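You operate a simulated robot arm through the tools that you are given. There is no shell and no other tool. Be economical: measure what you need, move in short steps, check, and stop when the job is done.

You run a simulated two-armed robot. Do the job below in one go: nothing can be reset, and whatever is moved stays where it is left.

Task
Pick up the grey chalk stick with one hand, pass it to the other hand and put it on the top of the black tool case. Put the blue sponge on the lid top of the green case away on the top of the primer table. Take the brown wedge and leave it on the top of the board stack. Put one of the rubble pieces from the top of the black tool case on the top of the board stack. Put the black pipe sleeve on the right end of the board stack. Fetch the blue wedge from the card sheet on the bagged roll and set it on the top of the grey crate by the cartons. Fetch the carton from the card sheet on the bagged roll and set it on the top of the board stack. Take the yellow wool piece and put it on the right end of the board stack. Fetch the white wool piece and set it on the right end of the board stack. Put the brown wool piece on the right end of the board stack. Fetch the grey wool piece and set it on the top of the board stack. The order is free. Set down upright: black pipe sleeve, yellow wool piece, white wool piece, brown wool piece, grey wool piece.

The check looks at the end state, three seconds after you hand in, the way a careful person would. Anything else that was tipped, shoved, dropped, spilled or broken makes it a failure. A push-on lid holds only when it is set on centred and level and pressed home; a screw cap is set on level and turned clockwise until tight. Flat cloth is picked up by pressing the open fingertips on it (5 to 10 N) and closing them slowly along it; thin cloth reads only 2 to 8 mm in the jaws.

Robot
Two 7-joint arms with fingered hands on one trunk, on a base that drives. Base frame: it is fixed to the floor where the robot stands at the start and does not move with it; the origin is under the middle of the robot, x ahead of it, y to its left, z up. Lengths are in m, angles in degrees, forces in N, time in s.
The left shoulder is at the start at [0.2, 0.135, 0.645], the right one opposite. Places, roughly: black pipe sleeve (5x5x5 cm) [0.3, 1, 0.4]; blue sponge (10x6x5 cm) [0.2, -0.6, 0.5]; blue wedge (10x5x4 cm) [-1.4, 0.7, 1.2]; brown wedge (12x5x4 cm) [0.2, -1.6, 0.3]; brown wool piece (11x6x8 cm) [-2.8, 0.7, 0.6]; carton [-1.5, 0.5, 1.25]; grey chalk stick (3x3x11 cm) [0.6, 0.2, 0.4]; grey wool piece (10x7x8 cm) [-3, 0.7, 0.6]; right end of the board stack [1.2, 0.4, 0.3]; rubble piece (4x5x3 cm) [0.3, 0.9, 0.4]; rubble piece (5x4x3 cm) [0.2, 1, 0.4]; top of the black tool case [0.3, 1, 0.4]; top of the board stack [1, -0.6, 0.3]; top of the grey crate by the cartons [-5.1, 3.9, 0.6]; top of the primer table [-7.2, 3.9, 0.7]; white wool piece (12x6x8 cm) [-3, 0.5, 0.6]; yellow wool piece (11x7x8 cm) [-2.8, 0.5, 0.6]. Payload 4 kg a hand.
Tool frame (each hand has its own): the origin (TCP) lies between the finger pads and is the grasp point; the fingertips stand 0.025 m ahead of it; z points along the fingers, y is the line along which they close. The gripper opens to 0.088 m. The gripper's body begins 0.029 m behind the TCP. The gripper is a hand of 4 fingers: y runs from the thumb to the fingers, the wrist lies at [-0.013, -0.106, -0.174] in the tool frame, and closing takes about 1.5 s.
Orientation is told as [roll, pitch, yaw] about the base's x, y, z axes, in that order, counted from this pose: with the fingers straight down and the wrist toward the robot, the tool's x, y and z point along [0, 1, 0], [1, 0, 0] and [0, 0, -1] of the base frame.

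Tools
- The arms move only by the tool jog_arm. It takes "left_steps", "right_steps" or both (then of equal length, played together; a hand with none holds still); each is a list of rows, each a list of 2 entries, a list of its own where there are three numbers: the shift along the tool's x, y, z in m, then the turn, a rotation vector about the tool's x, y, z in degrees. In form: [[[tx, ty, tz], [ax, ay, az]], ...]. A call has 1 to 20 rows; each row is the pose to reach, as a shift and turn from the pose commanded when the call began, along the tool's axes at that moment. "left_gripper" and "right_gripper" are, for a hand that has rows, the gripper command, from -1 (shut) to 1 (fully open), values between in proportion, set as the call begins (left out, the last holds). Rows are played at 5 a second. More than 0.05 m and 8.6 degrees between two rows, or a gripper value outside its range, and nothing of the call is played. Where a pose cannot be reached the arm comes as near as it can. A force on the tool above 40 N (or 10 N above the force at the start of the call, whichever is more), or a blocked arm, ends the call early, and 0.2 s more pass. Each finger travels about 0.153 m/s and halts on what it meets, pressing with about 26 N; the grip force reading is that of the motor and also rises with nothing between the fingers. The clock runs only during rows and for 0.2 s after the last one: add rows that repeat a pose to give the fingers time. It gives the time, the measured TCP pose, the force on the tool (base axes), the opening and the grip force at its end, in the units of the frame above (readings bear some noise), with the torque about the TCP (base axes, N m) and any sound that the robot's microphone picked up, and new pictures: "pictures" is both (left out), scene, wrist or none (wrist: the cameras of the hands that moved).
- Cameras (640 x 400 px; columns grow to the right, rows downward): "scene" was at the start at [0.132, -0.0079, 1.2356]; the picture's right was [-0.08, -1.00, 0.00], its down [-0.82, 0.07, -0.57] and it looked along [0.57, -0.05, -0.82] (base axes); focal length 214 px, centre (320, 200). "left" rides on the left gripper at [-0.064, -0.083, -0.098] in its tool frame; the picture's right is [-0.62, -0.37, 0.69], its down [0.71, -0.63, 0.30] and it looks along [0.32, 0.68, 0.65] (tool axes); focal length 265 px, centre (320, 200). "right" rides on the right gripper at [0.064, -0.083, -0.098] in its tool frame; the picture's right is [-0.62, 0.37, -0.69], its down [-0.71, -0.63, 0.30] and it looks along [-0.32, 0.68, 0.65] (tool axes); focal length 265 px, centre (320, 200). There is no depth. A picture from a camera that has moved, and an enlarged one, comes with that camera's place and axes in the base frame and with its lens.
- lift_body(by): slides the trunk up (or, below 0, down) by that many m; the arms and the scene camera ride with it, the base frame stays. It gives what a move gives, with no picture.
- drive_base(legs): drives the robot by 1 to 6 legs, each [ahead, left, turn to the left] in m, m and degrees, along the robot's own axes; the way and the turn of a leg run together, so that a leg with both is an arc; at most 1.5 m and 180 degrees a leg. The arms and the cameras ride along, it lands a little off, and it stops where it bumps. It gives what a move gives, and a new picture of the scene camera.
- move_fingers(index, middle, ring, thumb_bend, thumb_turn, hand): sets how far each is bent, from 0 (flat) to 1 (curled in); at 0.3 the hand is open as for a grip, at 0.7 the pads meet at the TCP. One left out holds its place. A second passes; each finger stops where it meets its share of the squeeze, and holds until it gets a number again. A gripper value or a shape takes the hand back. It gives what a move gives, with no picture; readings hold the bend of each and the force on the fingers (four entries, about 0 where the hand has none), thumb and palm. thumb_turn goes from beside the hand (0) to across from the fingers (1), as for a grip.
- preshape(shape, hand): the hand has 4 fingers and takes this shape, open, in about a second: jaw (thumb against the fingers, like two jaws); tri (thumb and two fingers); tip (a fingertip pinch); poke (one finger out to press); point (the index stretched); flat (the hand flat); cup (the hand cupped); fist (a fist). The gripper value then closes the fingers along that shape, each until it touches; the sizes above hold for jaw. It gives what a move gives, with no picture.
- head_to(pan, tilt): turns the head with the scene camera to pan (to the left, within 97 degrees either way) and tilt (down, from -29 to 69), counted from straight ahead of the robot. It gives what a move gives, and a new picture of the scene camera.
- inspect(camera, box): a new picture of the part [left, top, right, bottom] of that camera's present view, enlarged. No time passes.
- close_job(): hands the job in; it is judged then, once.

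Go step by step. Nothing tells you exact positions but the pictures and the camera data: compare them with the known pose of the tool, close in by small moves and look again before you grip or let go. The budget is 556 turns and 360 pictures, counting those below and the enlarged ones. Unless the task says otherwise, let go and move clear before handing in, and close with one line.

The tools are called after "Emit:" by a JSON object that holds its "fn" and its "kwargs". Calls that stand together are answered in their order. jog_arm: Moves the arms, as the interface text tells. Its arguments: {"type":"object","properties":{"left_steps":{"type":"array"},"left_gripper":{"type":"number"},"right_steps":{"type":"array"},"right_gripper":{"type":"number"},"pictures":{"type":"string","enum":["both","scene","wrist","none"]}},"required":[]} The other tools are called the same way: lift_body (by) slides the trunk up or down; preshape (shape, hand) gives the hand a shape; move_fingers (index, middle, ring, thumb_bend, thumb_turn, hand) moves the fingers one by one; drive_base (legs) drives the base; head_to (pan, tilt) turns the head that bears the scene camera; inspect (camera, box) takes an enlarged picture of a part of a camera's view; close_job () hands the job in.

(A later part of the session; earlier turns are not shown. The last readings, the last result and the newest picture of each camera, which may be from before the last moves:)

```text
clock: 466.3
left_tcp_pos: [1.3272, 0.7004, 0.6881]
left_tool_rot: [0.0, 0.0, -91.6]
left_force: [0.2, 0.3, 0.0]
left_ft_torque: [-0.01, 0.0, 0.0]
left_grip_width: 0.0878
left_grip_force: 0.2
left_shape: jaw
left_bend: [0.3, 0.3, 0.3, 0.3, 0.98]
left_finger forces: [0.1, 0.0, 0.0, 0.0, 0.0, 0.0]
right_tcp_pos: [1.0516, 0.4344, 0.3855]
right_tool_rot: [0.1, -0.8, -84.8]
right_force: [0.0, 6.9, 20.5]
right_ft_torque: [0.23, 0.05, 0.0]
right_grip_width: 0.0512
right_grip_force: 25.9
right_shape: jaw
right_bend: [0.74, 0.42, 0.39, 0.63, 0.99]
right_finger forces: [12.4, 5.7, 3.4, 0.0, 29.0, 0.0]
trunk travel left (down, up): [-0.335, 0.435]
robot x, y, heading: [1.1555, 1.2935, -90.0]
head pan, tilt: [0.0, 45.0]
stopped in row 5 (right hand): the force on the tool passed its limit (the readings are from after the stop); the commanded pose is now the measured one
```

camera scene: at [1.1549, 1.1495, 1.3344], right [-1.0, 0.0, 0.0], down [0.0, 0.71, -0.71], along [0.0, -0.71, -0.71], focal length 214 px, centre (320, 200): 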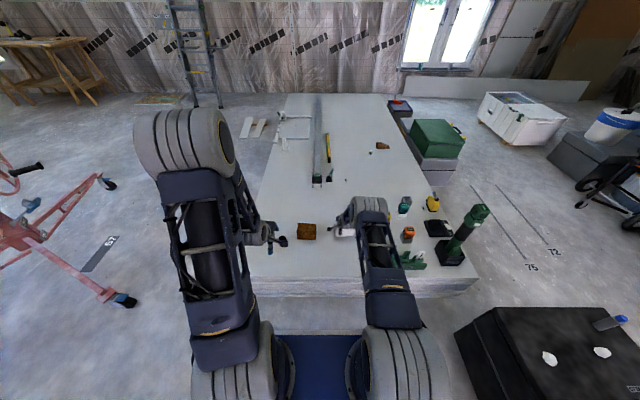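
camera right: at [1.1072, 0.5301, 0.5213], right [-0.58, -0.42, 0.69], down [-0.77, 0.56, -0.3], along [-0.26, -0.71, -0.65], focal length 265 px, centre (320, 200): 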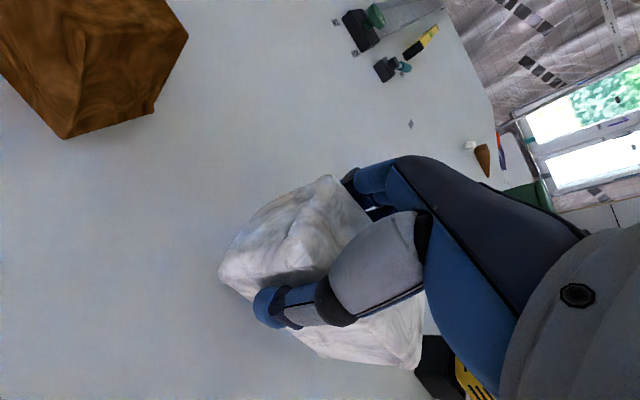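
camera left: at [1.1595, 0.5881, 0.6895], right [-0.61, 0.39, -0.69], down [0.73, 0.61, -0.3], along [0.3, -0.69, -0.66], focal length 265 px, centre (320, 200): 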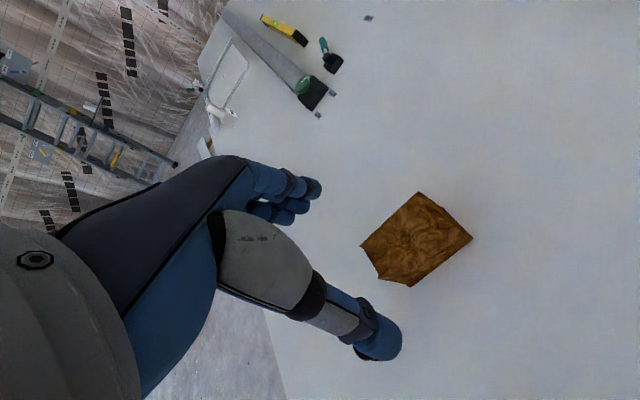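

Emit:
{"fn": "jog_arm", "kwargs": {"right_steps": [[[0, 0, -0.004], [0.8, 0, 0]], [[0, 0, -0.004], [0.8, 0, 0]]], "pictures": "none"}}

Emit:
{"fn": "jog_arm", "kwargs": {"right_steps": [[[0, 0, 0], [0, 0, 0]], [[0, 0, 0], [0, 0, 0]], [[0, 0, 0], [0, 0, 0]], [[0, 0, 0], [0, 0, 0]], [[0, 0, 0], [0, 0, 0]], [[0, 0, -0.01], [0, 0, 0]], [[0, 0, -0.03], [0, 0, 0]], [[0, 0, -0.06], [0, 0, 0]], [[0, 0, -0.1], [0, 0, 0]], [[0, 0, -0.15], [0, 0, 0]], [[0, 0, -0.2], [0, 0, 0]]], "right_gripper": 1, "pictures": "both"}}

```text
clock: 466.9
left_tcp_pos: [1.3269, 0.6984, 0.6874]
left_tool_rot: [0.0, 0.1, -91.6]
left_force: [-0.2, 0.5, -0.8]
left_ft_torque: [-0.02, -0.01, -0.02]
left_grip_width: 0.088
left_grip_force: 0.0
left_shape: jaw
left_bend: [0.3, 0.3, 0.3, 0.3, 0.98]
left_finger forces: [0.1, 0.0, 0.0, 0.0, 0.1, 0.1]
right_tcp_pos: [1.0523, 0.4366, 0.3871]
right_tool_rot: [0.0, 0.2, -84.8]
right_force: [-0.9, -1.5, 5.5]
right_ft_torque: [-0.21, 0.03, 0.0]
right_grip_width: 0.0527
right_grip_force: 26.2
right_shape: jaw
right_bend: [0.74, 0.41, 0.38, 0.63, 0.99]
right_finger forces: [15.2, 7.8, 3.9, 0.1, 25.9, 0.0]
trunk travel left (down, up): [-0.335, 0.435]
robot x, y, heading: [1.1567, 1.2895, -89.8]
head pan, tilt: [0.0, 45.0]
```

```text
clock: 469.3
left_tcp_pos: [1.3276, 0.6997, 0.6882]
left_tool_rot: [0.0, 0.2, -91.6]
left_force: [0.5, 0.2, 0.3]
left_ft_torque: [0.02, -0.02, 0.02]
left_grip_width: 0.0878
left_grip_force: 0.0
left_shape: jaw
left_bend: [0.3, 0.3, 0.3, 0.3, 0.98]
left_finger forces: [0.1, 0.1, 0.0, 0.0, 0.1, 0.0]
right_tcp_pos: [1.0526, 0.4361, 0.589]
right_tool_rot: [0.0, 0.3, -84.8]
right_force: [0.0, 0.0, -0.6]
right_ft_torque: [0.02, 0.01, 0.03]
right_grip_width: 0.0879
right_grip_force: 0.0
right_shape: jaw
right_bend: [0.3, 0.3, 0.3, 0.3, 0.98]
right_finger forces: [0.1, 0.0, 0.1, 0.1, 0.0, 0.0]
trunk travel left (down, up): [-0.335, 0.435]
robot x, y, heading: [1.1572, 1.2967, -89.8]
head pan, tilt: [0.0, 45.0]
camera scene: at [1.1548, 1.1495, 1.3343], right [-1.0, 0.0, 0.0], down [0.0, 0.71, -0.71], along [0.0, -0.71, -0.71], focal length 214 px, centre (320, 200)
camera right: at [1.1088, 0.5244, 0.6887], right [-0.58, -0.43, 0.69], down [-0.77, 0.56, -0.3], along [-0.26, -0.71, -0.66], focal length 265 px, centre (320, 200)
```

scene: 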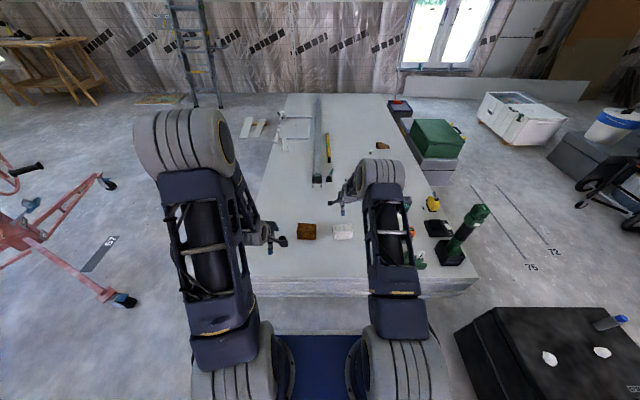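
right: 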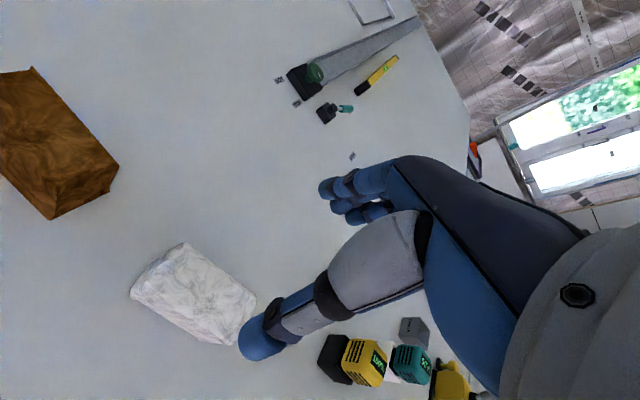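

White and brown stand upright. Back for yellow and grey: retract, raise the trunk, and retrace the route.

Emit:
{"fn": "jog_arm", "kwargs": {"right_steps": [[[0, -0.04, -0.01], [0, 0, 0]], [[0, -0.08, -0.02], [0, 0, 0]], [[0, -0.12, -0.03], [0, 0, 0]], [[0, -0.16, -0.04], [0, 0, 0]], [[0, -0.2, -0.04], [0, 0, 0]], [[0, -0.25, -0.04], [0, 0, 0]]], "pictures": "none"}}

Emit:
{"fn": "lift_body", "kwargs": {"by": 0.38}}

Emit:
{"fn": "drive_base", "kwargs": {"legs": [[-1.5, 0, 0], [-0.1, 0, 0], [0, 0, 90], [-1.5, 0, 0]]}}

```text
clock: 470.7
left_tcp_pos: [1.327, 0.6995, 0.6871]
left_tool_rot: [0.1, 0.2, -91.6]
left_force: [-0.2, 0.1, 0.2]
left_ft_torque: [0.02, -0.04, 0.0]
left_grip_width: 0.088
left_grip_force: 0.1
left_shape: jaw
left_bend: [0.3, 0.3, 0.3, 0.3, 0.98]
left_finger forces: [0.0, 0.1, 0.1, 0.0, 0.1, 0.0]
right_tcp_pos: [1.0295, 0.686, 0.6295]
right_tool_rot: [0.0, 0.3, -84.9]
right_force: [-0.8, 0.1, -0.6]
right_ft_torque: [-0.01, -0.01, -0.03]
right_grip_width: 0.0875
right_grip_force: 0.1
right_shape: jaw
right_bend: [0.3, 0.3, 0.3, 0.3, 0.98]
right_finger forces: [0.0, 0.0, 0.1, 0.1, 0.0, 0.0]
trunk travel left (down, up): [-0.335, 0.435]
robot x, y, heading: [1.1575, 1.2948, -89.9]
head pan, tilt: [0.0, 45.0]
```

```text
clock: 474.4
left_tcp_pos: [1.3278, 0.6997, 1.0665]
left_tool_rot: [0.0, 0.1, -91.6]
left_force: [0.0, 0.0, 0.3]
left_ft_torque: [0.01, 0.02, -0.01]
left_grip_width: 0.088
left_grip_force: 0.1
left_shape: jaw
left_bend: [0.3, 0.3, 0.3, 0.3, 0.98]
left_finger forces: [0.1, 0.0, 0.1, 0.0, 0.0, 0.1]
right_tcp_pos: [1.0293, 0.6837, 1.0094]
right_tool_rot: [0.0, 0.2, -84.9]
right_force: [0.2, 0.4, -0.3]
right_ft_torque: [0.01, -0.02, 0.02]
right_grip_width: 0.0877
right_grip_force: 0.0
right_shape: jaw
right_bend: [0.3, 0.3, 0.3, 0.3, 0.98]
right_finger forces: [0.0, 0.1, 0.0, 0.1, 0.0, 0.0]
trunk travel left (down, up): [-0.715, 0.055]
robot x, y, heading: [1.1535, 1.2939, -89.9]
head pan, tilt: [0.0, 45.0]
```

```text
clock: 493.6
left_tcp_pos: [0.1823, 3.0772, 1.068]
left_tool_rot: [0.0, 0.2, -1.4]
left_force: [-0.7, -0.1, -0.7]
left_ft_torque: [-0.01, 0.01, 0.0]
left_grip_width: 0.0879
left_grip_force: 0.1
left_shape: jaw
left_bend: [0.3, 0.3, 0.3, 0.3, 0.98]
left_finger forces: [0.0, 0.1, 0.1, 0.1, 0.1, 0.0]
right_tcp_pos: [0.1976, 2.7782, 1.0095]
right_tool_rot: [0.0, 0.3, 5.5]
right_force: [-0.1, -0.1, -0.1]
right_ft_torque: [0.01, -0.02, 0.01]
right_grip_width: 0.0878
right_grip_force: 0.1
right_shape: jaw
right_bend: [0.3, 0.3, 0.3, 0.3, 0.98]
right_finger forces: [0.0, 0.1, 0.0, 0.0, 0.0, 0.0]
trunk travel left (down, up): [-0.715, 0.055]
robot x, y, heading: [-0.4116, 2.9049, 0.7]
head pan, tilt: [0.0, 45.0]
camera scene: at [-0.2687, 2.9, 1.7144], right [0.01, -1.0, 0.0], down [-0.71, 0.0, -0.71], along [0.71, 0.0, -0.71], focal length 214 px, centre (320, 200)
```

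scene: 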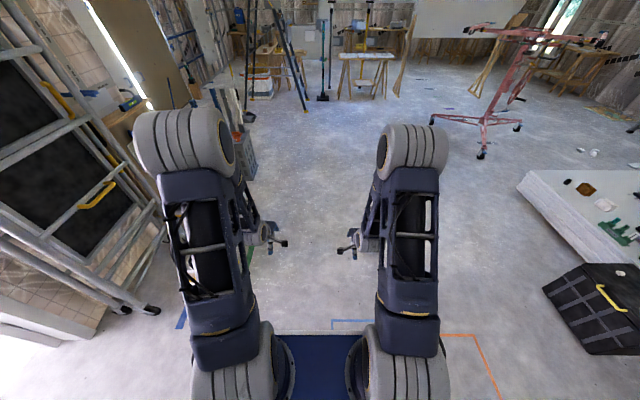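

Emit:
{"fn": "drive_base", "kwargs": {"legs": [[0, 0.05, -0.7], [-1.5, 0, 0], [-1.0, 0, 0]]}}

Emit:
{"fn": "drive_base", "kwargs": {"legs": [[-1.4, 0, 0]]}}

```text
clock: 506.2
left_tcp_pos: [-2.2895, 3.1222, 1.0678]
left_tool_rot: [0.0, 0.3, -0.9]
left_force: [0.1, -0.1, -0.5]
left_ft_torque: [0.03, 0.02, -0.02]
left_grip_width: 0.0878
left_grip_force: 0.0
left_shape: jaw
left_bend: [0.3, 0.3, 0.3, 0.3, 0.98]
left_finger forces: [0.1, 0.0, 0.0, 0.0, 0.0, 0.0]
right_tcp_pos: [-2.2715, 2.8241, 1.0086]
right_tool_rot: [0.0, 0.3, 5.9]
right_force: [0.1, 0.2, 0.5]
right_ft_torque: [0.01, -0.02, 0.01]
right_grip_width: 0.0877
right_grip_force: 0.2
right_shape: jaw
right_bend: [0.3, 0.3, 0.3, 0.3, 0.98]
right_finger forces: [0.0, 0.0, 0.0, 0.0, 0.0, 0.1]
trunk travel left (down, up): [-0.715, 0.055]
robot x, y, heading: [-2.8816, 2.9418, 1.1]
head pan, tilt: [0.0, 45.0]
camera scene: at [-2.7377, 2.9421, 1.7144], right [0.01, -1.0, 0.0], down [-0.71, -0.01, -0.71], along [0.71, 0.01, -0.71], focal length 214 px, centre (320, 200)
```

scene: 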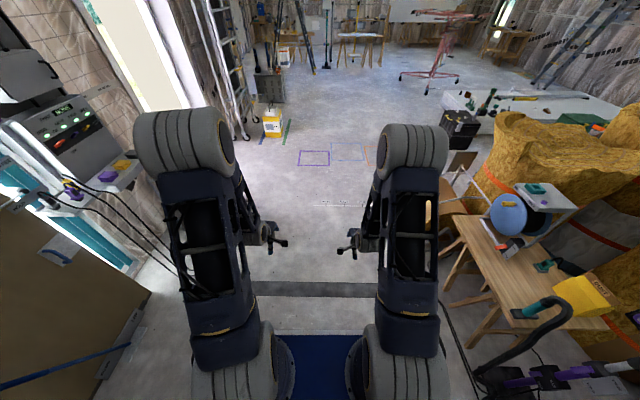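

```text
clock: 513.0
left_tcp_pos: [-3.6684, 3.1019, 1.0675]
left_tool_rot: [0.0, 0.3, -0.1]
left_force: [-0.4, -0.5, -0.1]
left_ft_torque: [0.0, -0.02, 0.01]
left_grip_width: 0.0879
left_grip_force: 0.1
left_shape: jaw
left_bend: [0.3, 0.3, 0.3, 0.3, 0.98]
left_finger forces: [0.1, 0.0, 0.0, 0.0, 0.0, 0.0]
right_tcp_pos: [-3.6449, 2.8031, 1.0095]
right_tool_rot: [0.0, 0.2, 6.8]
right_force: [-0.6, 0.0, 0.4]
right_ft_torque: [-0.01, -0.01, 0.0]
right_grip_width: 0.0879
right_grip_force: 0.1
right_shape: jaw
right_bend: [0.3, 0.3, 0.3, 0.3, 0.98]
right_finger forces: [0.0, 0.0, 0.0, 0.1, 0.0, 0.0]
trunk travel left (down, up): [-0.715, 0.055]
robot x, y, heading: [-4.2587, 2.9098, 1.8]
head pan, tilt: [0.0, 45.0]
camera scene: at [-4.1142, 2.9135, 1.7144], right [0.03, -1.0, 0.0], down [-0.71, -0.02, -0.71], along [0.71, 0.02, -0.71], focal length 214 px, centre (320, 200)
```

scene: 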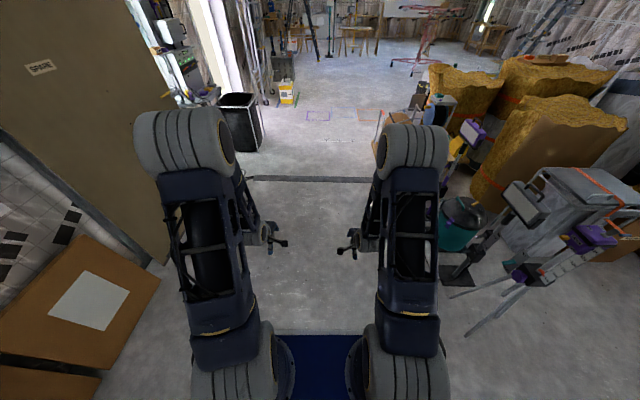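

Emit:
{"fn": "drive_base", "kwargs": {"legs": [[-0.1, 0, -1.8], [0, -1.5, 0], [0, -0.74, 0]]}}

Emit:
{"fn": "drive_base", "kwargs": {"legs": [[0.72, 0, 0]]}}

Emit:
{"fn": "head_to", "kwargs": {"pan": 0, "tilt": 55}}

```text
clock: 524.9
left_tcp_pos: [-3.7589, 0.8404, 1.068]
left_tool_rot: [0.0, 0.1, -1.6]
left_force: [-0.3, 0.5, 0.3]
left_ft_torque: [0.01, 0.0, -0.03]
left_grip_width: 0.088
left_grip_force: 0.1
left_shape: jaw
left_bend: [0.3, 0.3, 0.3, 0.3, 0.98]
left_finger forces: [0.0, 0.0, 0.0, 0.1, 0.0, 0.1]
right_tcp_pos: [-3.7424, 0.543, 1.0097]
right_tool_rot: [-0.1, 0.2, 5.2]
right_force: [-0.1, 0.6, 0.6]
right_ft_torque: [0.04, 0.01, -0.01]
right_grip_width: 0.0878
right_grip_force: 0.1
right_shape: jaw
right_bend: [0.3, 0.3, 0.3, 0.3, 0.98]
right_finger forces: [0.0, 0.0, 0.0, 0.0, 0.0, 0.0]
trunk travel left (down, up): [-0.715, 0.055]
robot x, y, heading: [-4.3508, 0.6663, 0.1]
head pan, tilt: [0.0, 45.0]
camera scene: at [-4.2107, 0.6661, 1.7144], right [0.0, -1.0, 0.0], down [-0.71, 0.0, -0.71], along [0.71, 0.0, -0.71], focal length 214 px, centre (320, 200)
```

scene: 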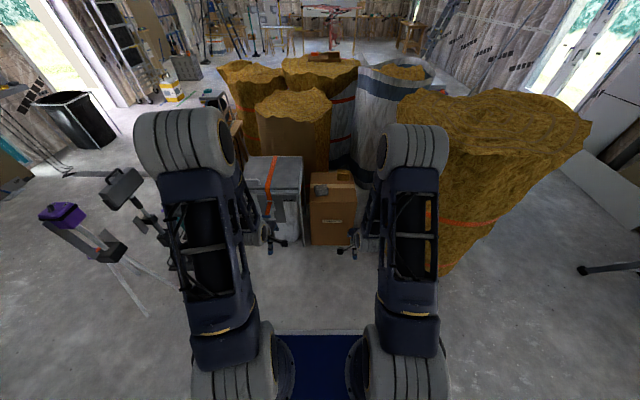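

```text
clock: 528.8
left_tcp_pos: [-3.0374, 0.8417, 1.0691]
left_tool_rot: [0.0, 0.2, -1.6]
left_force: [-0.2, -0.2, -0.2]
left_ft_torque: [-0.02, 0.04, 0.02]
left_grip_width: 0.0878
left_grip_force: 0.1
left_shape: jaw
left_bend: [0.3, 0.3, 0.3, 0.3, 0.98]
left_finger forces: [0.0, 0.0, 0.1, 0.1, 0.0, 0.0]
right_tcp_pos: [-3.0225, 0.5445, 1.0096]
right_tool_rot: [0.0, 0.4, 5.0]
right_force: [0.1, -1.1, -0.3]
right_ft_torque: [0.01, 0.02, 0.02]
right_grip_width: 0.088
right_grip_force: 0.1
right_shape: jaw
right_bend: [0.3, 0.3, 0.3, 0.3, 0.98]
right_finger forces: [0.0, 0.0, 0.0, 0.1, 0.0, 0.0]
trunk travel left (down, up): [-0.715, 0.055]
robot x, y, heading: [-3.6254, 0.6656, -0.1]
head pan, tilt: [0.0, 45.0]
camera scene: at [-3.4878, 0.667, 1.7144], right [0.0, -1.0, 0.0], down [-0.71, 0.0, -0.71], along [0.71, 0.0, -0.71], focal length 214 px, centre (320, 200)
```

scene: 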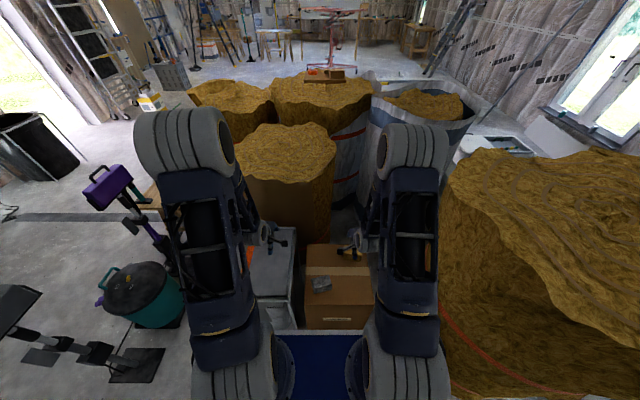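

```text
clock: 529.5
left_tcp_pos: [-3.0361, 0.8416, 1.0675]
left_tool_rot: [0.0, 0.2, -1.7]
left_force: [-0.2, -0.4, 0.1]
left_ft_torque: [0.02, 0.01, 0.03]
left_grip_width: 0.0877
left_grip_force: 0.1
left_shape: jaw
left_bend: [0.3, 0.3, 0.3, 0.3, 0.98]
left_finger forces: [0.0, 0.0, 0.1, 0.0, 0.1, 0.0]
right_tcp_pos: [-3.0213, 0.5429, 1.0095]
right_tool_rot: [0.0, 0.2, 5.1]
right_force: [0.2, 0.8, -0.5]
right_ft_torque: [-0.01, 0.0, -0.02]
right_grip_width: 0.0879
right_grip_force: 0.1
right_shape: jaw
right_bend: [0.3, 0.3, 0.3, 0.3, 0.98]
right_finger forces: [0.0, 0.0, 0.1, 0.0, 0.0, 0.0]
trunk travel left (down, up): [-0.715, 0.055]
robot x, y, heading: [-3.6287, 0.6654, 0.2]
head pan, tilt: [0.0, 55.0]
camera scene: at [-3.497, 0.667, 1.701], right [0.0, -1.0, 0.0], down [-0.82, 0.0, -0.57], along [0.57, 0.0, -0.82], focal length 214 px, centre (320, 200)
```

scene: 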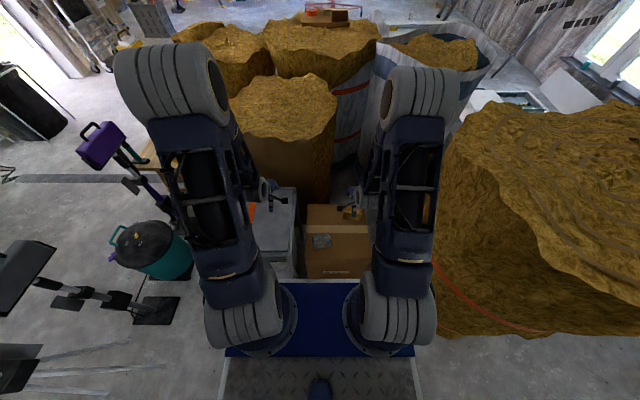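

Same pose as before. The right hand goes for yellow at ≈(−2.827, 0.475), yaw −7°.

Emit:
{"fn": "jog_arm", "kwargs": {"right_steps": [[[-0.015, 0.038, 0], [0, 0, 3]], [[-0.03, 0.076, 0], [0, 0, 6]], [[-0.045, 0.114, 0], [0, 0, 9]], [[-0.06, 0.152, 0.02], [0, 0, 12]], [[-0.073, 0.189, 0.04], [0, 0, 12]], [[-0.073, 0.189, 0.09], [0, 0, 12]], [[-0.073, 0.189, 0.14], [0, 0, 12]], [[-0.073, 0.189, 0.14], [0, 0, 12]]], "pictures": "wrist"}}

```text
clock: 531.3
left_tcp_pos: [-3.0362, 0.8416, 1.0685]
left_tool_rot: [-0.1, 0.3, -1.6]
left_force: [0.6, 0.2, 0.0]
left_ft_torque: [-0.04, -0.02, -0.03]
left_grip_width: 0.0879
left_grip_force: 0.0
left_shape: jaw
left_bend: [0.3, 0.3, 0.3, 0.3, 0.98]
left_finger forces: [0.0, 0.0, 0.0, 0.0, 0.0, 0.1]
right_tcp_pos: [-2.8298, 0.4848, 0.8651]
right_tool_rot: [0.0, 0.4, -7.0]
right_force: [-0.3, 0.5, -0.3]
right_ft_torque: [0.04, -0.01, 0.0]
right_grip_width: 0.088
right_grip_force: 0.1
right_shape: jaw
right_bend: [0.3, 0.3, 0.3, 0.3, 0.98]
right_finger forces: [0.1, 0.0, 0.0, 0.1, 0.1, 0.0]
trunk travel left (down, up): [-0.715, 0.055]
robot x, y, heading: [-3.6303, 0.6714, 0.0]
head pan, tilt: [0.0, 55.0]
camera right: at [-2.9034, 0.559, 0.9642], right [0.29, -0.66, 0.69], down [-0.71, -0.63, -0.3], along [0.64, -0.4, -0.66], focal length 265 px, centre (320, 200)
```

right: 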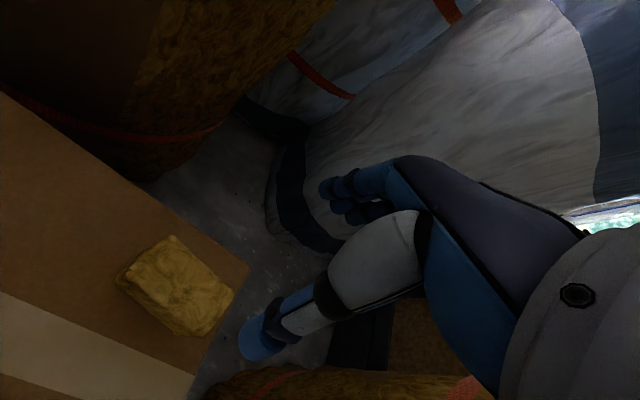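

Emit:
{"fn": "jog_arm", "kwargs": {"right_steps": [[[0.006, -0.002, 0.045], [0, 0, 2]], [[0.011, -0.003, 0.09], [0, 0, 3]], [[0.011, -0.003, 0.135], [0, 0, 3]], [[0.011, -0.003, 0.175], [0, 0, 3]], [[0.011, -0.003, 0.19], [0, 0, 3]], [[0.011, -0.003, 0.19], [0, 0, 3]]], "pictures": "wrist"}}

```text
clock: 532.7
left_tcp_pos: [-3.0364, 0.8414, 1.068]
left_tool_rot: [-0.1, 0.2, -1.6]
left_force: [-0.1, 0.1, -0.1]
left_ft_torque: [-0.01, -0.02, 0.01]
left_grip_width: 0.0878
left_grip_force: 0.0
left_shape: jaw
left_bend: [0.3, 0.3, 0.3, 0.3, 0.98]
left_finger forces: [0.0, 0.1, 0.0, 0.0, 0.1, 0.0]
right_tcp_pos: [-2.83, 0.4966, 0.678]
right_tool_rot: [-0.1, 0.3, -9.8]
right_force: [0.1, 0.0, -0.5]
right_ft_torque: [0.02, -0.02, -0.02]
right_grip_width: 0.0878
right_grip_force: 0.0
right_shape: jaw
right_bend: [0.3, 0.3, 0.3, 0.3, 0.98]
right_finger forces: [0.0, 0.0, 0.0, 0.0, 0.1, 0.1]
trunk travel left (down, up): [-0.715, 0.055]
robot x, y, heading: [-3.6288, 0.6687, 0.0]
head pan, tilt: [0.0, 55.0]
camera right: at [-2.9008, 0.5751, 0.7778], right [0.26, -0.67, 0.69], down [-0.74, -0.6, -0.3], along [0.61, -0.44, -0.66], focal length 265 px, centre (320, 200)
```

right: 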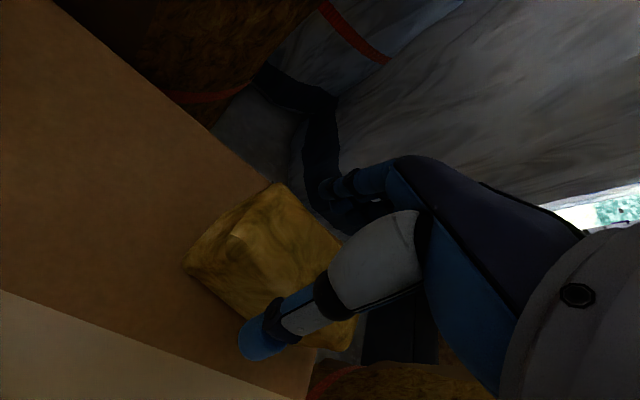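

Emit:
{"fn": "jog_arm", "kwargs": {"right_steps": [[[0, -0.01, 0], [0, 0, 0]], [[0, -0.01, 0.012], [0, 0, 0]], [[0, -0.01, 0.024], [0, 0, 0]], [[0, -0.01, 0.036], [0, 0, 0]], [[0, -0.01, 0.036], [0, 0, 0]]], "pictures": "wrist"}}

```text
clock: 533.9
left_tcp_pos: [-3.0369, 0.8416, 1.0675]
left_tool_rot: [0.0, 0.1, -1.7]
left_force: [0.6, -0.2, -0.3]
left_ft_torque: [-0.02, 0.02, 0.03]
left_grip_width: 0.0879
left_grip_force: 0.1
left_shape: jaw
left_bend: [0.3, 0.3, 0.3, 0.3, 0.98]
left_finger forces: [0.1, 0.1, 0.0, 0.0, 0.1, 0.1]
right_tcp_pos: [-2.8398, 0.5017, 0.6415]
right_tool_rot: [-0.1, 0.3, -9.9]
right_force: [0.3, -0.8, -0.7]
right_ft_torque: [-0.03, -0.04, 0.05]
right_grip_width: 0.0877
right_grip_force: 0.1
right_shape: jaw
right_bend: [0.3, 0.3, 0.3, 0.3, 0.98]
right_finger forces: [0.2, 0.0, 0.0, 0.0, 0.0, 0.0]
trunk travel left (down, up): [-0.715, 0.055]
robot x, y, heading: [-3.6264, 0.6724, 0.1]
head pan, tilt: [0.0, 55.0]
camera right: at [-2.9108, 0.5796, 0.7423], right [0.26, -0.67, 0.69], down [-0.74, -0.6, -0.3], along [0.62, -0.44, -0.66], focal length 265 px, centre (320, 200)
```

right: 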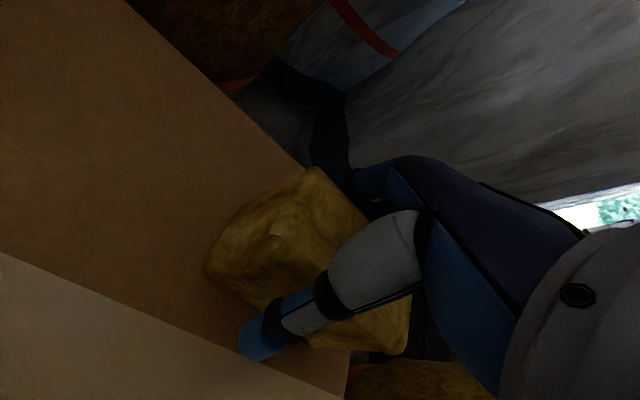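

Straddling. Close and lift.

Emit:
{"fn": "jog_arm", "kwargs": {"right_steps": [[[0, 0, 0], [0, 0, 0]], [[0, 0, 0], [0, 0, 0]], [[0, 0, 0], [0, 0, 0]], [[0, 0, 0], [0, 0, 0]], [[0, 0, 0], [0, 0, 0]], [[0, 0, 0], [0, 0, 0]]], "right_gripper": -1, "pictures": "none"}}

Emit:
{"fn": "jog_arm", "kwargs": {"right_steps": [[[0, 0, -0.02], [0, 0, 0]], [[0, 0, -0.06], [0, 0, 0]], [[0, 0, -0.11], [0, 0, 0]], [[0, 0, -0.16], [0, 0, 0]], [[0, 0, -0.21], [0, 0, 0]], [[0, 0, -0.26], [0, 0, 0]], [[0, 0, -0.31], [0, 0, 0]], [[0, 0, -0.36], [0, 0, 0]], [[0.0, -0.04, -0.37], [0, 0, 0]], [[0.0, -0.08, -0.37], [0, 0, 0]], [[0, -0.12, -0.37], [0, 0, 0]], [[0, -0.16, -0.37], [0, 0, 0]], [[0, -0.2, -0.37], [0, 0, 0]], [[0, -0.24, -0.37], [0, 0, 0]]], "pictures": "both"}}

```text
clock: 535.3
left_tcp_pos: [-3.036, 0.8404, 1.0682]
left_tool_rot: [0.0, 0.3, -1.7]
left_force: [0.1, 0.4, -0.1]
left_ft_torque: [0.03, 0.01, 0.0]
left_grip_width: 0.088
left_grip_force: 0.0
left_shape: jaw
left_bend: [0.3, 0.3, 0.3, 0.3, 0.98]
left_finger forces: [0.1, 0.1, 0.0, 0.0, 0.0, 0.0]
right_tcp_pos: [-2.8413, 0.5007, 0.6431]
right_tool_rot: [0.1, 0.3, -9.9]
right_force: [-0.8, -0.4, 1.1]
right_ft_torque: [-0.01, -0.01, 0.0]
right_grip_width: 0.0566
right_grip_force: 26.0
right_shape: jaw
right_bend: [0.28, 0.39, 0.35, 0.62, 0.99]
right_finger forces: [13.4, 7.4, 3.2, 0.0, 23.8, 0.0]
trunk travel left (down, up): [-0.715, 0.055]
robot x, y, heading: [-3.6285, 0.6709, 0.2]
head pan, tilt: [0.0, 55.0]
```

```text
clock: 538.3
left_tcp_pos: [-3.0362, 0.8408, 1.0678]
left_tool_rot: [0.0, 0.1, -1.6]
left_force: [-0.6, -0.1, 0.3]
left_ft_torque: [0.0, -0.01, -0.01]
left_grip_width: 0.0881
left_grip_force: 0.1
left_shape: jaw
left_bend: [0.3, 0.3, 0.3, 0.3, 0.98]
left_finger forces: [0.1, 0.1, 0.1, 0.0, 0.0, 0.0]
right_tcp_pos: [-3.0672, 0.5398, 1.0118]
right_tool_rot: [0.0, 0.2, -10.0]
right_force: [0.1, -0.6, 0.0]
right_ft_torque: [0.03, 0.0, -0.04]
right_grip_width: 0.0561
right_grip_force: 26.1
right_shape: jaw
right_bend: [0.28, 0.39, 0.35, 0.62, 0.99]
right_finger forces: [13.6, 7.2, 3.2, 0.0, 23.9, 0.0]
right hand out of reach, approached as far as the arm can: row 14
trunk travel left (down, up): [-0.715, 0.055]
robot x, y, heading: [-3.6286, 0.6673, -0.0]
head pan, tilt: [0.0, 55.0]
camera scene: at [-3.497, 0.6669, 1.7009], right [0.0, -1.0, 0.0], down [-0.82, 0.0, -0.57], along [0.57, 0.0, -0.82], focal length 214 px, centre (320, 200)
camera right: at [-3.1369, 0.6183, 1.1117], right [0.26, -0.67, 0.69], down [-0.74, -0.6, -0.3], along [0.61, -0.44, -0.66], focal length 265 px, centre (320, 200)
```

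scene: 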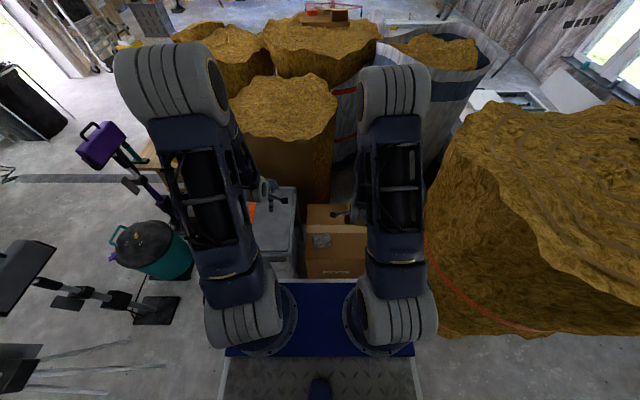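
right: 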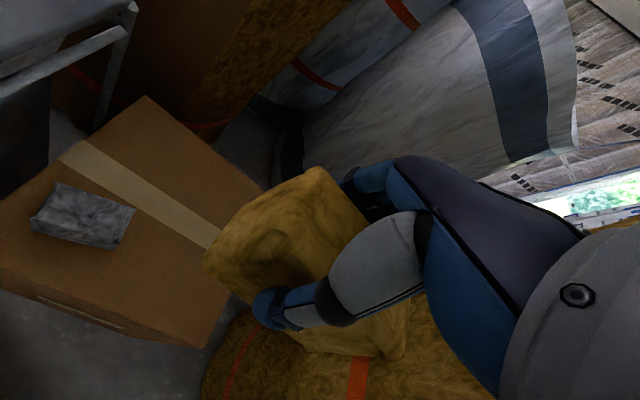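

Yellow held. I shift the right hand aside and send the left hand over grey ≈(−3.009, 0.656), yaw 13°.

Emit:
{"fn": "jog_arm", "kwargs": {"right_steps": [[[-0.03, 0, 0], [0, 0, 0]], [[-0.06, 0, 0], [0, 0, 0]], [[-0.09, 0, 0], [0, 0, 0]]], "pictures": "none"}}

Emit:
{"fn": "jog_arm", "kwargs": {"left_steps": [[[-0.04, 0.007, 0], [0, 0, -3]], [[-0.08, 0.014, 0], [0, 0, -6]], [[-0.12, 0.021, 0], [0, 0, -9]], [[-0.16, 0.028, 0.02], [0, 0, -12]], [[-0.196, 0.0355, 0.05], [0, 0, -14.6]], [[-0.196, 0.0355, 0.1], [0, 0, -14.6]], [[-0.196, 0.0355, 0.15], [0, 0, -14.6]], [[-0.196, 0.0355, 0.195], [0, 0, -14.6]], [[-0.196, 0.0355, 0.195], [0, 0, -14.6]]], "left_gripper": 1, "pictures": "wrist"}}

```text
clock: 539.1
left_tcp_pos: [-3.036, 0.8423, 1.068]
left_tool_rot: [0.0, 0.2, -1.8]
left_force: [0.0, 0.4, 0.6]
left_ft_torque: [0.0, -0.02, 0.01]
left_grip_width: 0.088
left_grip_force: 0.1
left_shape: jaw
left_bend: [0.3, 0.3, 0.3, 0.3, 0.98]
left_finger forces: [0.1, 0.0, 0.1, 0.0, 0.0, 0.1]
right_tcp_pos: [-3.0769, 0.4528, 1.0104]
right_tool_rot: [0.0, 0.3, -9.7]
right_force: [0.0, 0.8, 0.5]
right_ft_torque: [0.01, 0.0, 0.01]
right_grip_width: 0.056
right_grip_force: 25.6
right_shape: jaw
right_bend: [0.28, 0.39, 0.35, 0.62, 0.99]
right_finger forces: [13.4, 7.1, 3.2, 0.0, 23.7, 0.0]
right hand out of reach, approached as far as the arm can: row 1, 2
trunk travel left (down, up): [-0.715, 0.055]
robot x, y, heading: [-3.6292, 0.6705, -0.1]
head pan, tilt: [0.0, 55.0]
```

```text
clock: 541.1
left_tcp_pos: [-3.0059, 0.6444, 0.8724]
left_tool_rot: [0.0, 0.3, 12.9]
left_force: [-0.4, 0.3, 0.1]
left_ft_torque: [0.01, 0.03, 0.0]
left_grip_width: 0.0878
left_grip_force: 0.2
left_shape: jaw
left_bend: [0.3, 0.3, 0.3, 0.3, 0.98]
left_finger forces: [0.1, 0.0, 0.0, 0.0, 0.0, 0.1]
right_tcp_pos: [-3.0772, 0.4534, 1.0119]
right_tool_rot: [0.0, 0.3, -9.9]
right_force: [0.4, -0.5, -0.7]
right_ft_torque: [-0.01, 0.01, -0.02]
right_grip_width: 0.056
right_grip_force: 26.4
right_shape: jaw
right_bend: [0.28, 0.39, 0.35, 0.62, 0.99]
right_finger forces: [13.4, 7.3, 3.1, 0.0, 23.8, 0.0]
trunk travel left (down, up): [-0.715, 0.055]
robot x, y, heading: [-3.6285, 0.67, 0.2]
head pan, tilt: [0.0, 55.0]
camera left: at [-3.0727, 0.5638, 0.9717], right [-0.22, -0.69, -0.69], down [-0.77, 0.56, -0.3], along [0.59, 0.47, -0.66], focal length 265 px, centre (320, 200)
```

left: 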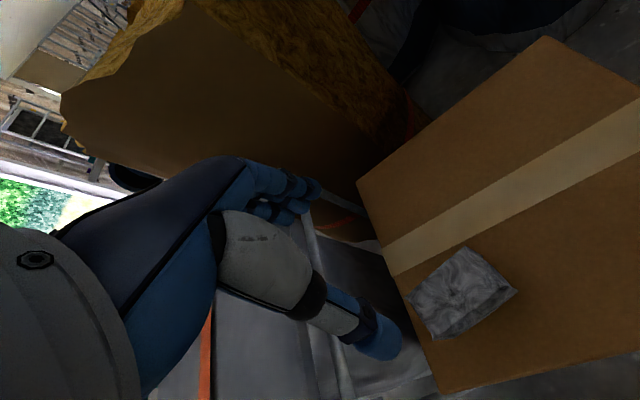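

Emit:
{"fn": "jog_arm", "kwargs": {"left_steps": [[[0, 0, 0.045], [0, 0, -2]], [[0, 0, 0.09], [0, 0, -2]], [[0, 0, 0.135], [0, 0, -2]], [[0, 0, 0.175], [0, 0, -2]], [[0, 0, 0.195], [0, 0, -2]], [[0, 0, 0.195], [0, 0, -2]]], "pictures": "wrist"}}

```text
clock: 542.5
left_tcp_pos: [-3.0082, 0.6438, 0.6764]
left_tool_rot: [0.0, 0.1, 14.8]
left_force: [-0.7, 0.7, 0.2]
left_ft_torque: [0.01, -0.01, -0.01]
left_grip_width: 0.088
left_grip_force: 0.0
left_shape: jaw
left_bend: [0.3, 0.3, 0.3, 0.3, 0.98]
left_finger forces: [0.0, 0.0, 0.0, 0.0, 0.0, 0.0]
right_tcp_pos: [-3.077, 0.4527, 1.012]
right_tool_rot: [-0.1, 0.3, -9.9]
right_force: [-0.7, 0.3, -1.0]
right_ft_torque: [0.0, 0.01, -0.04]
right_grip_width: 0.0558
right_grip_force: 25.5
right_shape: jaw
right_bend: [0.28, 0.39, 0.35, 0.62, 0.99]
right_finger forces: [13.5, 7.2, 3.1, 0.0, 23.8, 0.0]
trunk travel left (down, up): [-0.715, 0.055]
robot x, y, heading: [-3.6286, 0.6675, -0.2]
head pan, tilt: [0.0, 55.0]
camera left: at [-3.0726, 0.5604, 0.7769], right [-0.2, -0.69, -0.69], down [-0.79, 0.53, -0.3], along [0.58, 0.49, -0.66], focal length 265 px, centre (320, 200)
```

left: 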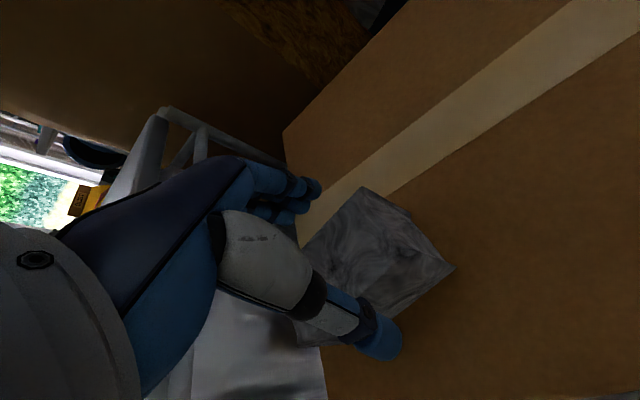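

Emit:
{"fn": "jog_arm", "kwargs": {"left_steps": [[[-0.003, -0.006, 0.0], [0, 0, 0]], [[-0.003, -0.006, 0.012], [0, 0, 0]], [[-0.003, -0.006, 0.024], [0, 0, 0]], [[-0.003, -0.006, 0.035], [0, 0, 0]], [[-0.003, -0.006, 0.035], [0, 0, 0]]], "pictures": "wrist"}}

```text
clock: 543.7
left_tcp_pos: [-3.0118, 0.6399, 0.6443]
left_tool_rot: [0.1, 0.1, 14.9]
left_force: [0.0, -0.4, -0.2]
left_ft_torque: [-0.03, 0.02, -0.01]
left_grip_width: 0.0876
left_grip_force: 0.0
left_shape: jaw
left_bend: [0.3, 0.3, 0.3, 0.3, 0.98]
left_finger forces: [0.3, 0.0, 0.1, 0.0, 0.0, 0.0]
right_tcp_pos: [-3.0764, 0.4528, 1.0104]
right_tool_rot: [0.0, 0.3, -9.9]
right_force: [0.7, 0.0, -0.1]
right_ft_torque: [0.01, 0.01, 0.01]
right_grip_width: 0.056
right_grip_force: 25.9
right_shape: jaw
right_bend: [0.28, 0.39, 0.35, 0.62, 0.99]
right_finger forces: [13.5, 7.1, 3.2, 0.0, 23.7, 0.0]
trunk travel left (down, up): [-0.715, 0.055]
robot x, y, heading: [-3.6316, 0.6653, -0.2]
head pan, tilt: [0.0, 55.0]
camera left: at [-3.0764, 0.5562, 0.7431], right [-0.2, -0.69, -0.69], down [-0.79, 0.53, -0.3], along [0.58, 0.49, -0.66], focal length 265 px, centre (320, 200)
```

left: 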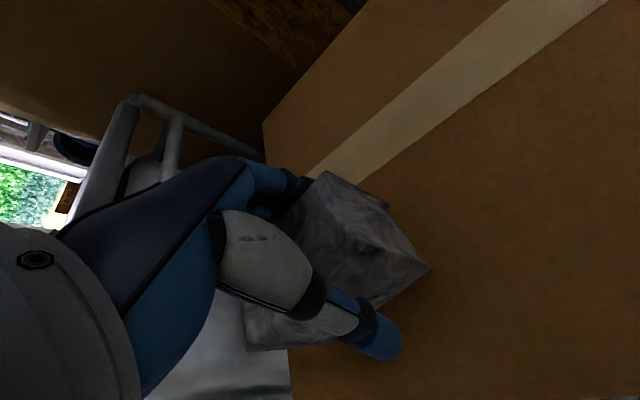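

Good straddle. Close and lift.

Emit:
{"fn": "jog_arm", "kwargs": {"left_steps": [[[0, 0, 0.002], [0, 0, 0]], [[0, 0, 0.002], [0, 0, 0]], [[0, 0, 0.002], [0, 0, 0]], [[0, 0, 0.002], [0, 0, 0]], [[0, 0, 0.002], [0, 0, 0]], [[0, 0, 0.002], [0, 0, 0]]], "left_gripper": -1, "pictures": "none"}}

Emit:
{"fn": "jog_arm", "kwargs": {"left_steps": [[[0, 0, -0.02], [0, 0, 0]], [[0, 0, -0.06], [0, 0, 0]], [[0, 0, -0.11], [0, 0, 0]], [[0, 0, -0.16], [0, 0, 0]], [[0, 0, -0.21], [0, 0, 0]], [[0, 0, -0.26], [0, 0, 0]], [[0, 0, -0.31], [0, 0, 0]], [[0.02, 0, -0.36], [0, 0, 0]], [[0.06, -0.01, -0.38], [0, 0, 0]], [[0.1, -0.02, -0.38], [0, 0, 0]]], "pictures": "both"}}

```text
clock: 545.1
left_tcp_pos: [-3.0126, 0.6409, 0.6401]
left_tool_rot: [0.1, 0.1, 14.9]
left_force: [-0.2, -0.7, 4.2]
left_ft_torque: [0.03, -0.05, -0.05]
left_grip_width: 0.0576
left_grip_force: 26.0
left_shape: jaw
left_bend: [0.28, 0.39, 0.35, 0.6, 0.99]
left_finger forces: [13.4, 7.5, 3.3, 0.0, 25.2, 0.1]
right_tcp_pos: [-3.0773, 0.4531, 1.0108]
right_tool_rot: [0.0, 0.3, -9.9]
right_force: [0.1, 0.2, 0.8]
right_ft_torque: [0.01, 0.01, -0.01]
right_grip_width: 0.0559
right_grip_force: 26.1
right_shape: jaw
right_bend: [0.28, 0.39, 0.35, 0.62, 0.99]
right_finger forces: [13.6, 7.2, 3.2, 0.1, 23.7, 0.0]
trunk travel left (down, up): [-0.715, 0.055]
robot x, y, heading: [-3.6307, 0.6693, 0.2]
head pan, tilt: [0.0, 55.0]
```

```text
refused: row 8 steps farther than a row can; nothing moved
```

Emit:
{"fn": "jog_arm", "kwargs": {"left_steps": [[[0, 0, -0.02], [0, 0, 0]], [[0, 0, -0.06], [0, 0, 0]], [[0, 0, -0.11], [0, 0, 0]], [[0, 0, -0.16], [0, 0, 0]], [[0, 0, -0.21], [0, 0, 0]], [[0, 0, -0.26], [0, 0, 0]], [[0, 0, -0.31], [0, 0, 0]], [[0, 0, -0.36], [0, 0, 0]], [[0.04, -0.01, -0.38], [0, 0, 0]], [[0.08, -0.02, -0.38], [0, 0, 0]]], "pictures": "both"}}

```text
clock: 547.3
left_tcp_pos: [-3.0522, 0.712, 1.0199]
left_tool_rot: [0.0, 0.2, 15.0]
left_force: [0.0, -0.1, -0.6]
left_ft_torque: [-0.01, 0.04, 0.02]
left_grip_width: 0.0575
left_grip_force: 25.9
left_shape: jaw
left_bend: [0.28, 0.39, 0.35, 0.6, 0.99]
left_finger forces: [13.7, 7.5, 3.2, 0.0, 24.4, 0.0]
right_tcp_pos: [-3.0768, 0.4518, 1.0114]
right_tool_rot: [0.0, 0.2, -9.8]
right_force: [-0.1, 0.4, 0.3]
right_ft_torque: [0.02, -0.04, 0.02]
right_grip_width: 0.0559
right_grip_force: 25.5
right_shape: jaw
right_bend: [0.28, 0.39, 0.35, 0.62, 0.99]
right_finger forces: [13.6, 7.2, 3.0, 0.1, 23.8, 0.1]
trunk travel left (down, up): [-0.715, 0.055]
robot x, y, heading: [-3.6309, 0.667, -0.3]
head pan, tilt: [0.0, 55.0]
camera scene: at [-3.4971, 0.6665, 1.701], right [0.0, -1.0, 0.0], down [-0.82, 0.0, -0.57], along [0.57, 0.0, -0.82], focal length 214 px, centre (320, 200)
camera left: at [-3.1159, 0.6286, 1.119], right [-0.2, -0.69, -0.69], down [-0.79, 0.53, -0.3], along [0.58, 0.49, -0.66], focal length 265 px, centre (320, 200)
```

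scene: 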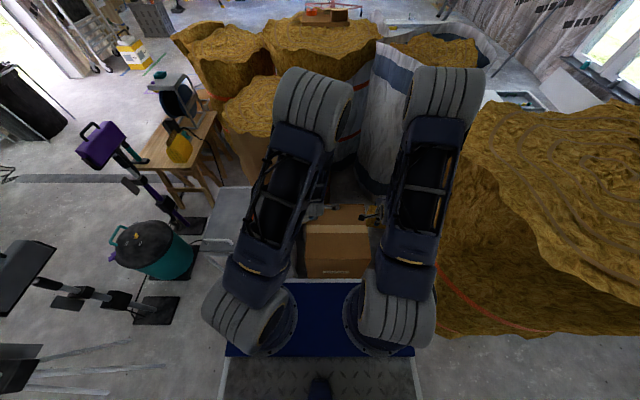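
left: 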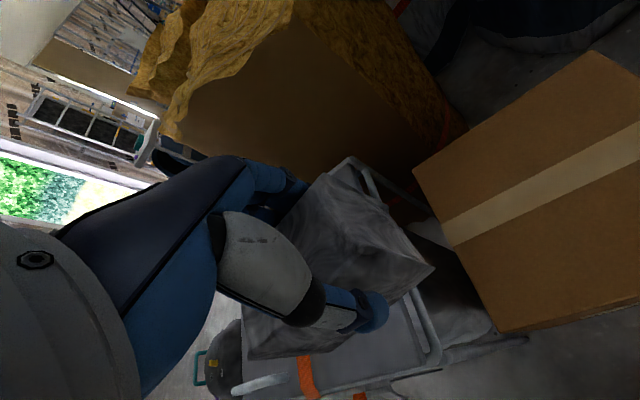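

Grey and yellow held. Back along the same route to the +y side of the board.

Emit:
{"fn": "drive_base", "kwargs": {"legs": [[-0.72, 0, 0], [0, 1.5, 0], [0, 0.78, 0]]}}

Emit:
{"fn": "drive_base", "kwargs": {"legs": [[1.5, 0, 0], [1.5, 0, 0], [0.8, 0, 0]]}}

```text
clock: 562.1
left_tcp_pos: [-3.8112, 3.0005, 1.0178]
left_tool_rot: [0.1, 0.2, 15.8]
left_force: [0.0, -1.1, -0.4]
left_ft_torque: [0.03, 0.01, -0.02]
left_grip_width: 0.0575
left_grip_force: 26.0
left_shape: jaw
left_bend: [0.28, 0.39, 0.35, 0.6, 0.99]
left_finger forces: [13.9, 7.4, 3.2, 0.0, 24.4, 0.0]
right_tcp_pos: [-3.8346, 2.7407, 1.0121]
right_tool_rot: [0.1, 0.3, -9.1]
right_force: [0.5, 0.0, -0.1]
right_ft_torque: [0.0, -0.01, 0.04]
right_grip_width: 0.0557
right_grip_force: 26.2
right_shape: jaw
right_bend: [0.28, 0.39, 0.35, 0.62, 0.99]
right_finger forces: [13.5, 7.4, 3.2, 0.0, 23.8, 0.0]
trunk travel left (down, up): [-0.715, 0.055]
robot x, y, heading: [-4.3918, 2.9495, 0.9]
head pan, tilt: [0.0, 55.0]
camera scene: at [-4.2569, 2.9483, 1.701], right [0.02, -1.0, 0.0], down [-0.82, -0.01, -0.57], along [0.57, 0.01, -0.82], focal length 214 px, centre (320, 200)
```

scene: 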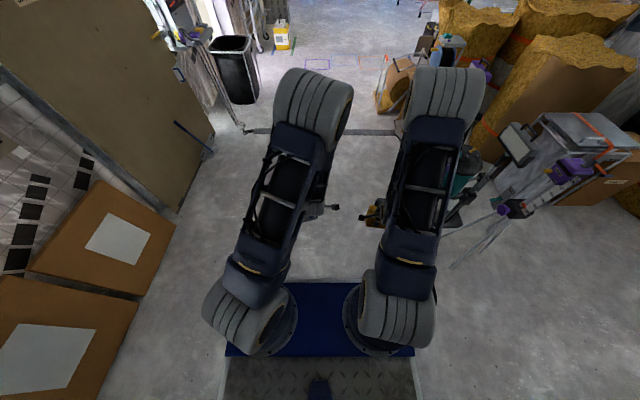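

```text
clock: 580.5
left_tcp_pos: [0.0032, 3.0348, 1.0189]
left_tool_rot: [0.1, 0.2, 14.4]
left_force: [0.3, -0.9, 0.4]
left_ft_torque: [0.01, -0.02, 0.0]
left_grip_width: 0.0576
left_grip_force: 26.0
left_shape: jaw
left_bend: [0.28, 0.39, 0.35, 0.6, 0.99]
left_finger forces: [13.8, 7.4, 3.2, 0.0, 24.5, 0.0]
right_tcp_pos: [-0.0258, 2.7741, 1.0118]
right_tool_rot: [0.0, 0.3, -10.4]
right_force: [-0.5, -0.3, -1.1]
right_ft_torque: [0.0, 0.0, 0.01]
right_grip_width: 0.0558
right_grip_force: 26.1
right_shape: jaw
right_bend: [0.28, 0.39, 0.35, 0.62, 0.99]
right_finger forces: [13.6, 7.2, 3.1, 0.0, 23.8, 0.0]
trunk travel left (down, up): [-0.715, 0.055]
robot x, y, heading: [-0.5793, 2.9946, -0.7]
head pan, tilt: [0.0, 55.0]
camera scene: at [-0.444, 2.9936, 1.701], right [-0.01, -1.0, 0.0], down [-0.82, 0.01, -0.57], along [0.57, 0.0, -0.82], focal length 214 px, centre (320, 200)
```

scene: 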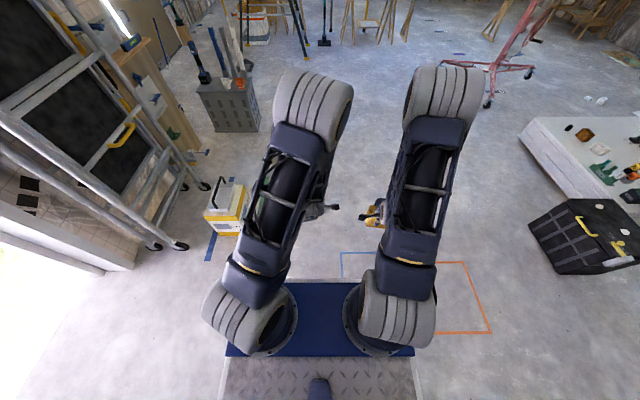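

Emit:
{"fn": "drive_base", "kwargs": {"legs": [[0, -0.1, 0.7], [1.5, 0, 0], [0.25, 0, 0], [0, 0, -90], [0.8, 0, 0]]}}

```text
clock: 597.7
left_tcp_pos: [1.1276, 1.5038, 1.0202]
left_tool_rot: [0.2, 0.3, -77.6]
left_force: [-0.5, -0.8, 0.4]
left_ft_torque: [0.03, -0.02, -0.03]
left_grip_width: 0.057
left_grip_force: 26.0
left_shape: jaw
left_bend: [0.28, 0.39, 0.35, 0.6, 0.99]
left_finger forces: [13.7, 7.3, 3.3, 0.0, 24.0, 0.1]
right_tcp_pos: [0.8696, 1.5413, 1.0121]
right_tool_rot: [0.1, 0.3, -102.4]
right_force: [0.0, 0.0, -1.2]
right_ft_torque: [0.0, 0.0, 0.02]
right_grip_width: 0.0555
right_grip_force: 25.8
right_shape: jaw
right_bend: [0.29, 0.39, 0.35, 0.63, 0.99]
right_finger forces: [13.3, 7.0, 3.1, 0.0, 23.6, 0.0]
trunk travel left (down, up): [-0.715, 0.055]
robot x, y, heading: [1.1062, 2.0834, -92.7]
head pan, tilt: [0.0, 55.0]
camera scene: at [1.1049, 1.9497, 1.701], right [-1.0, 0.04, 0.0], down [0.04, 0.82, -0.57], along [-0.03, -0.57, -0.82], focal length 214 px, centre (320, 200)
```

scene: 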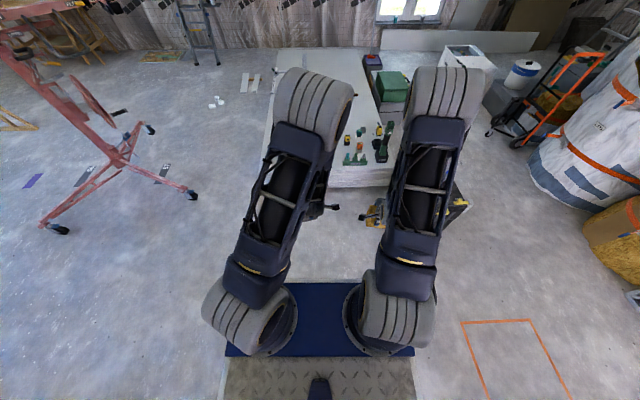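

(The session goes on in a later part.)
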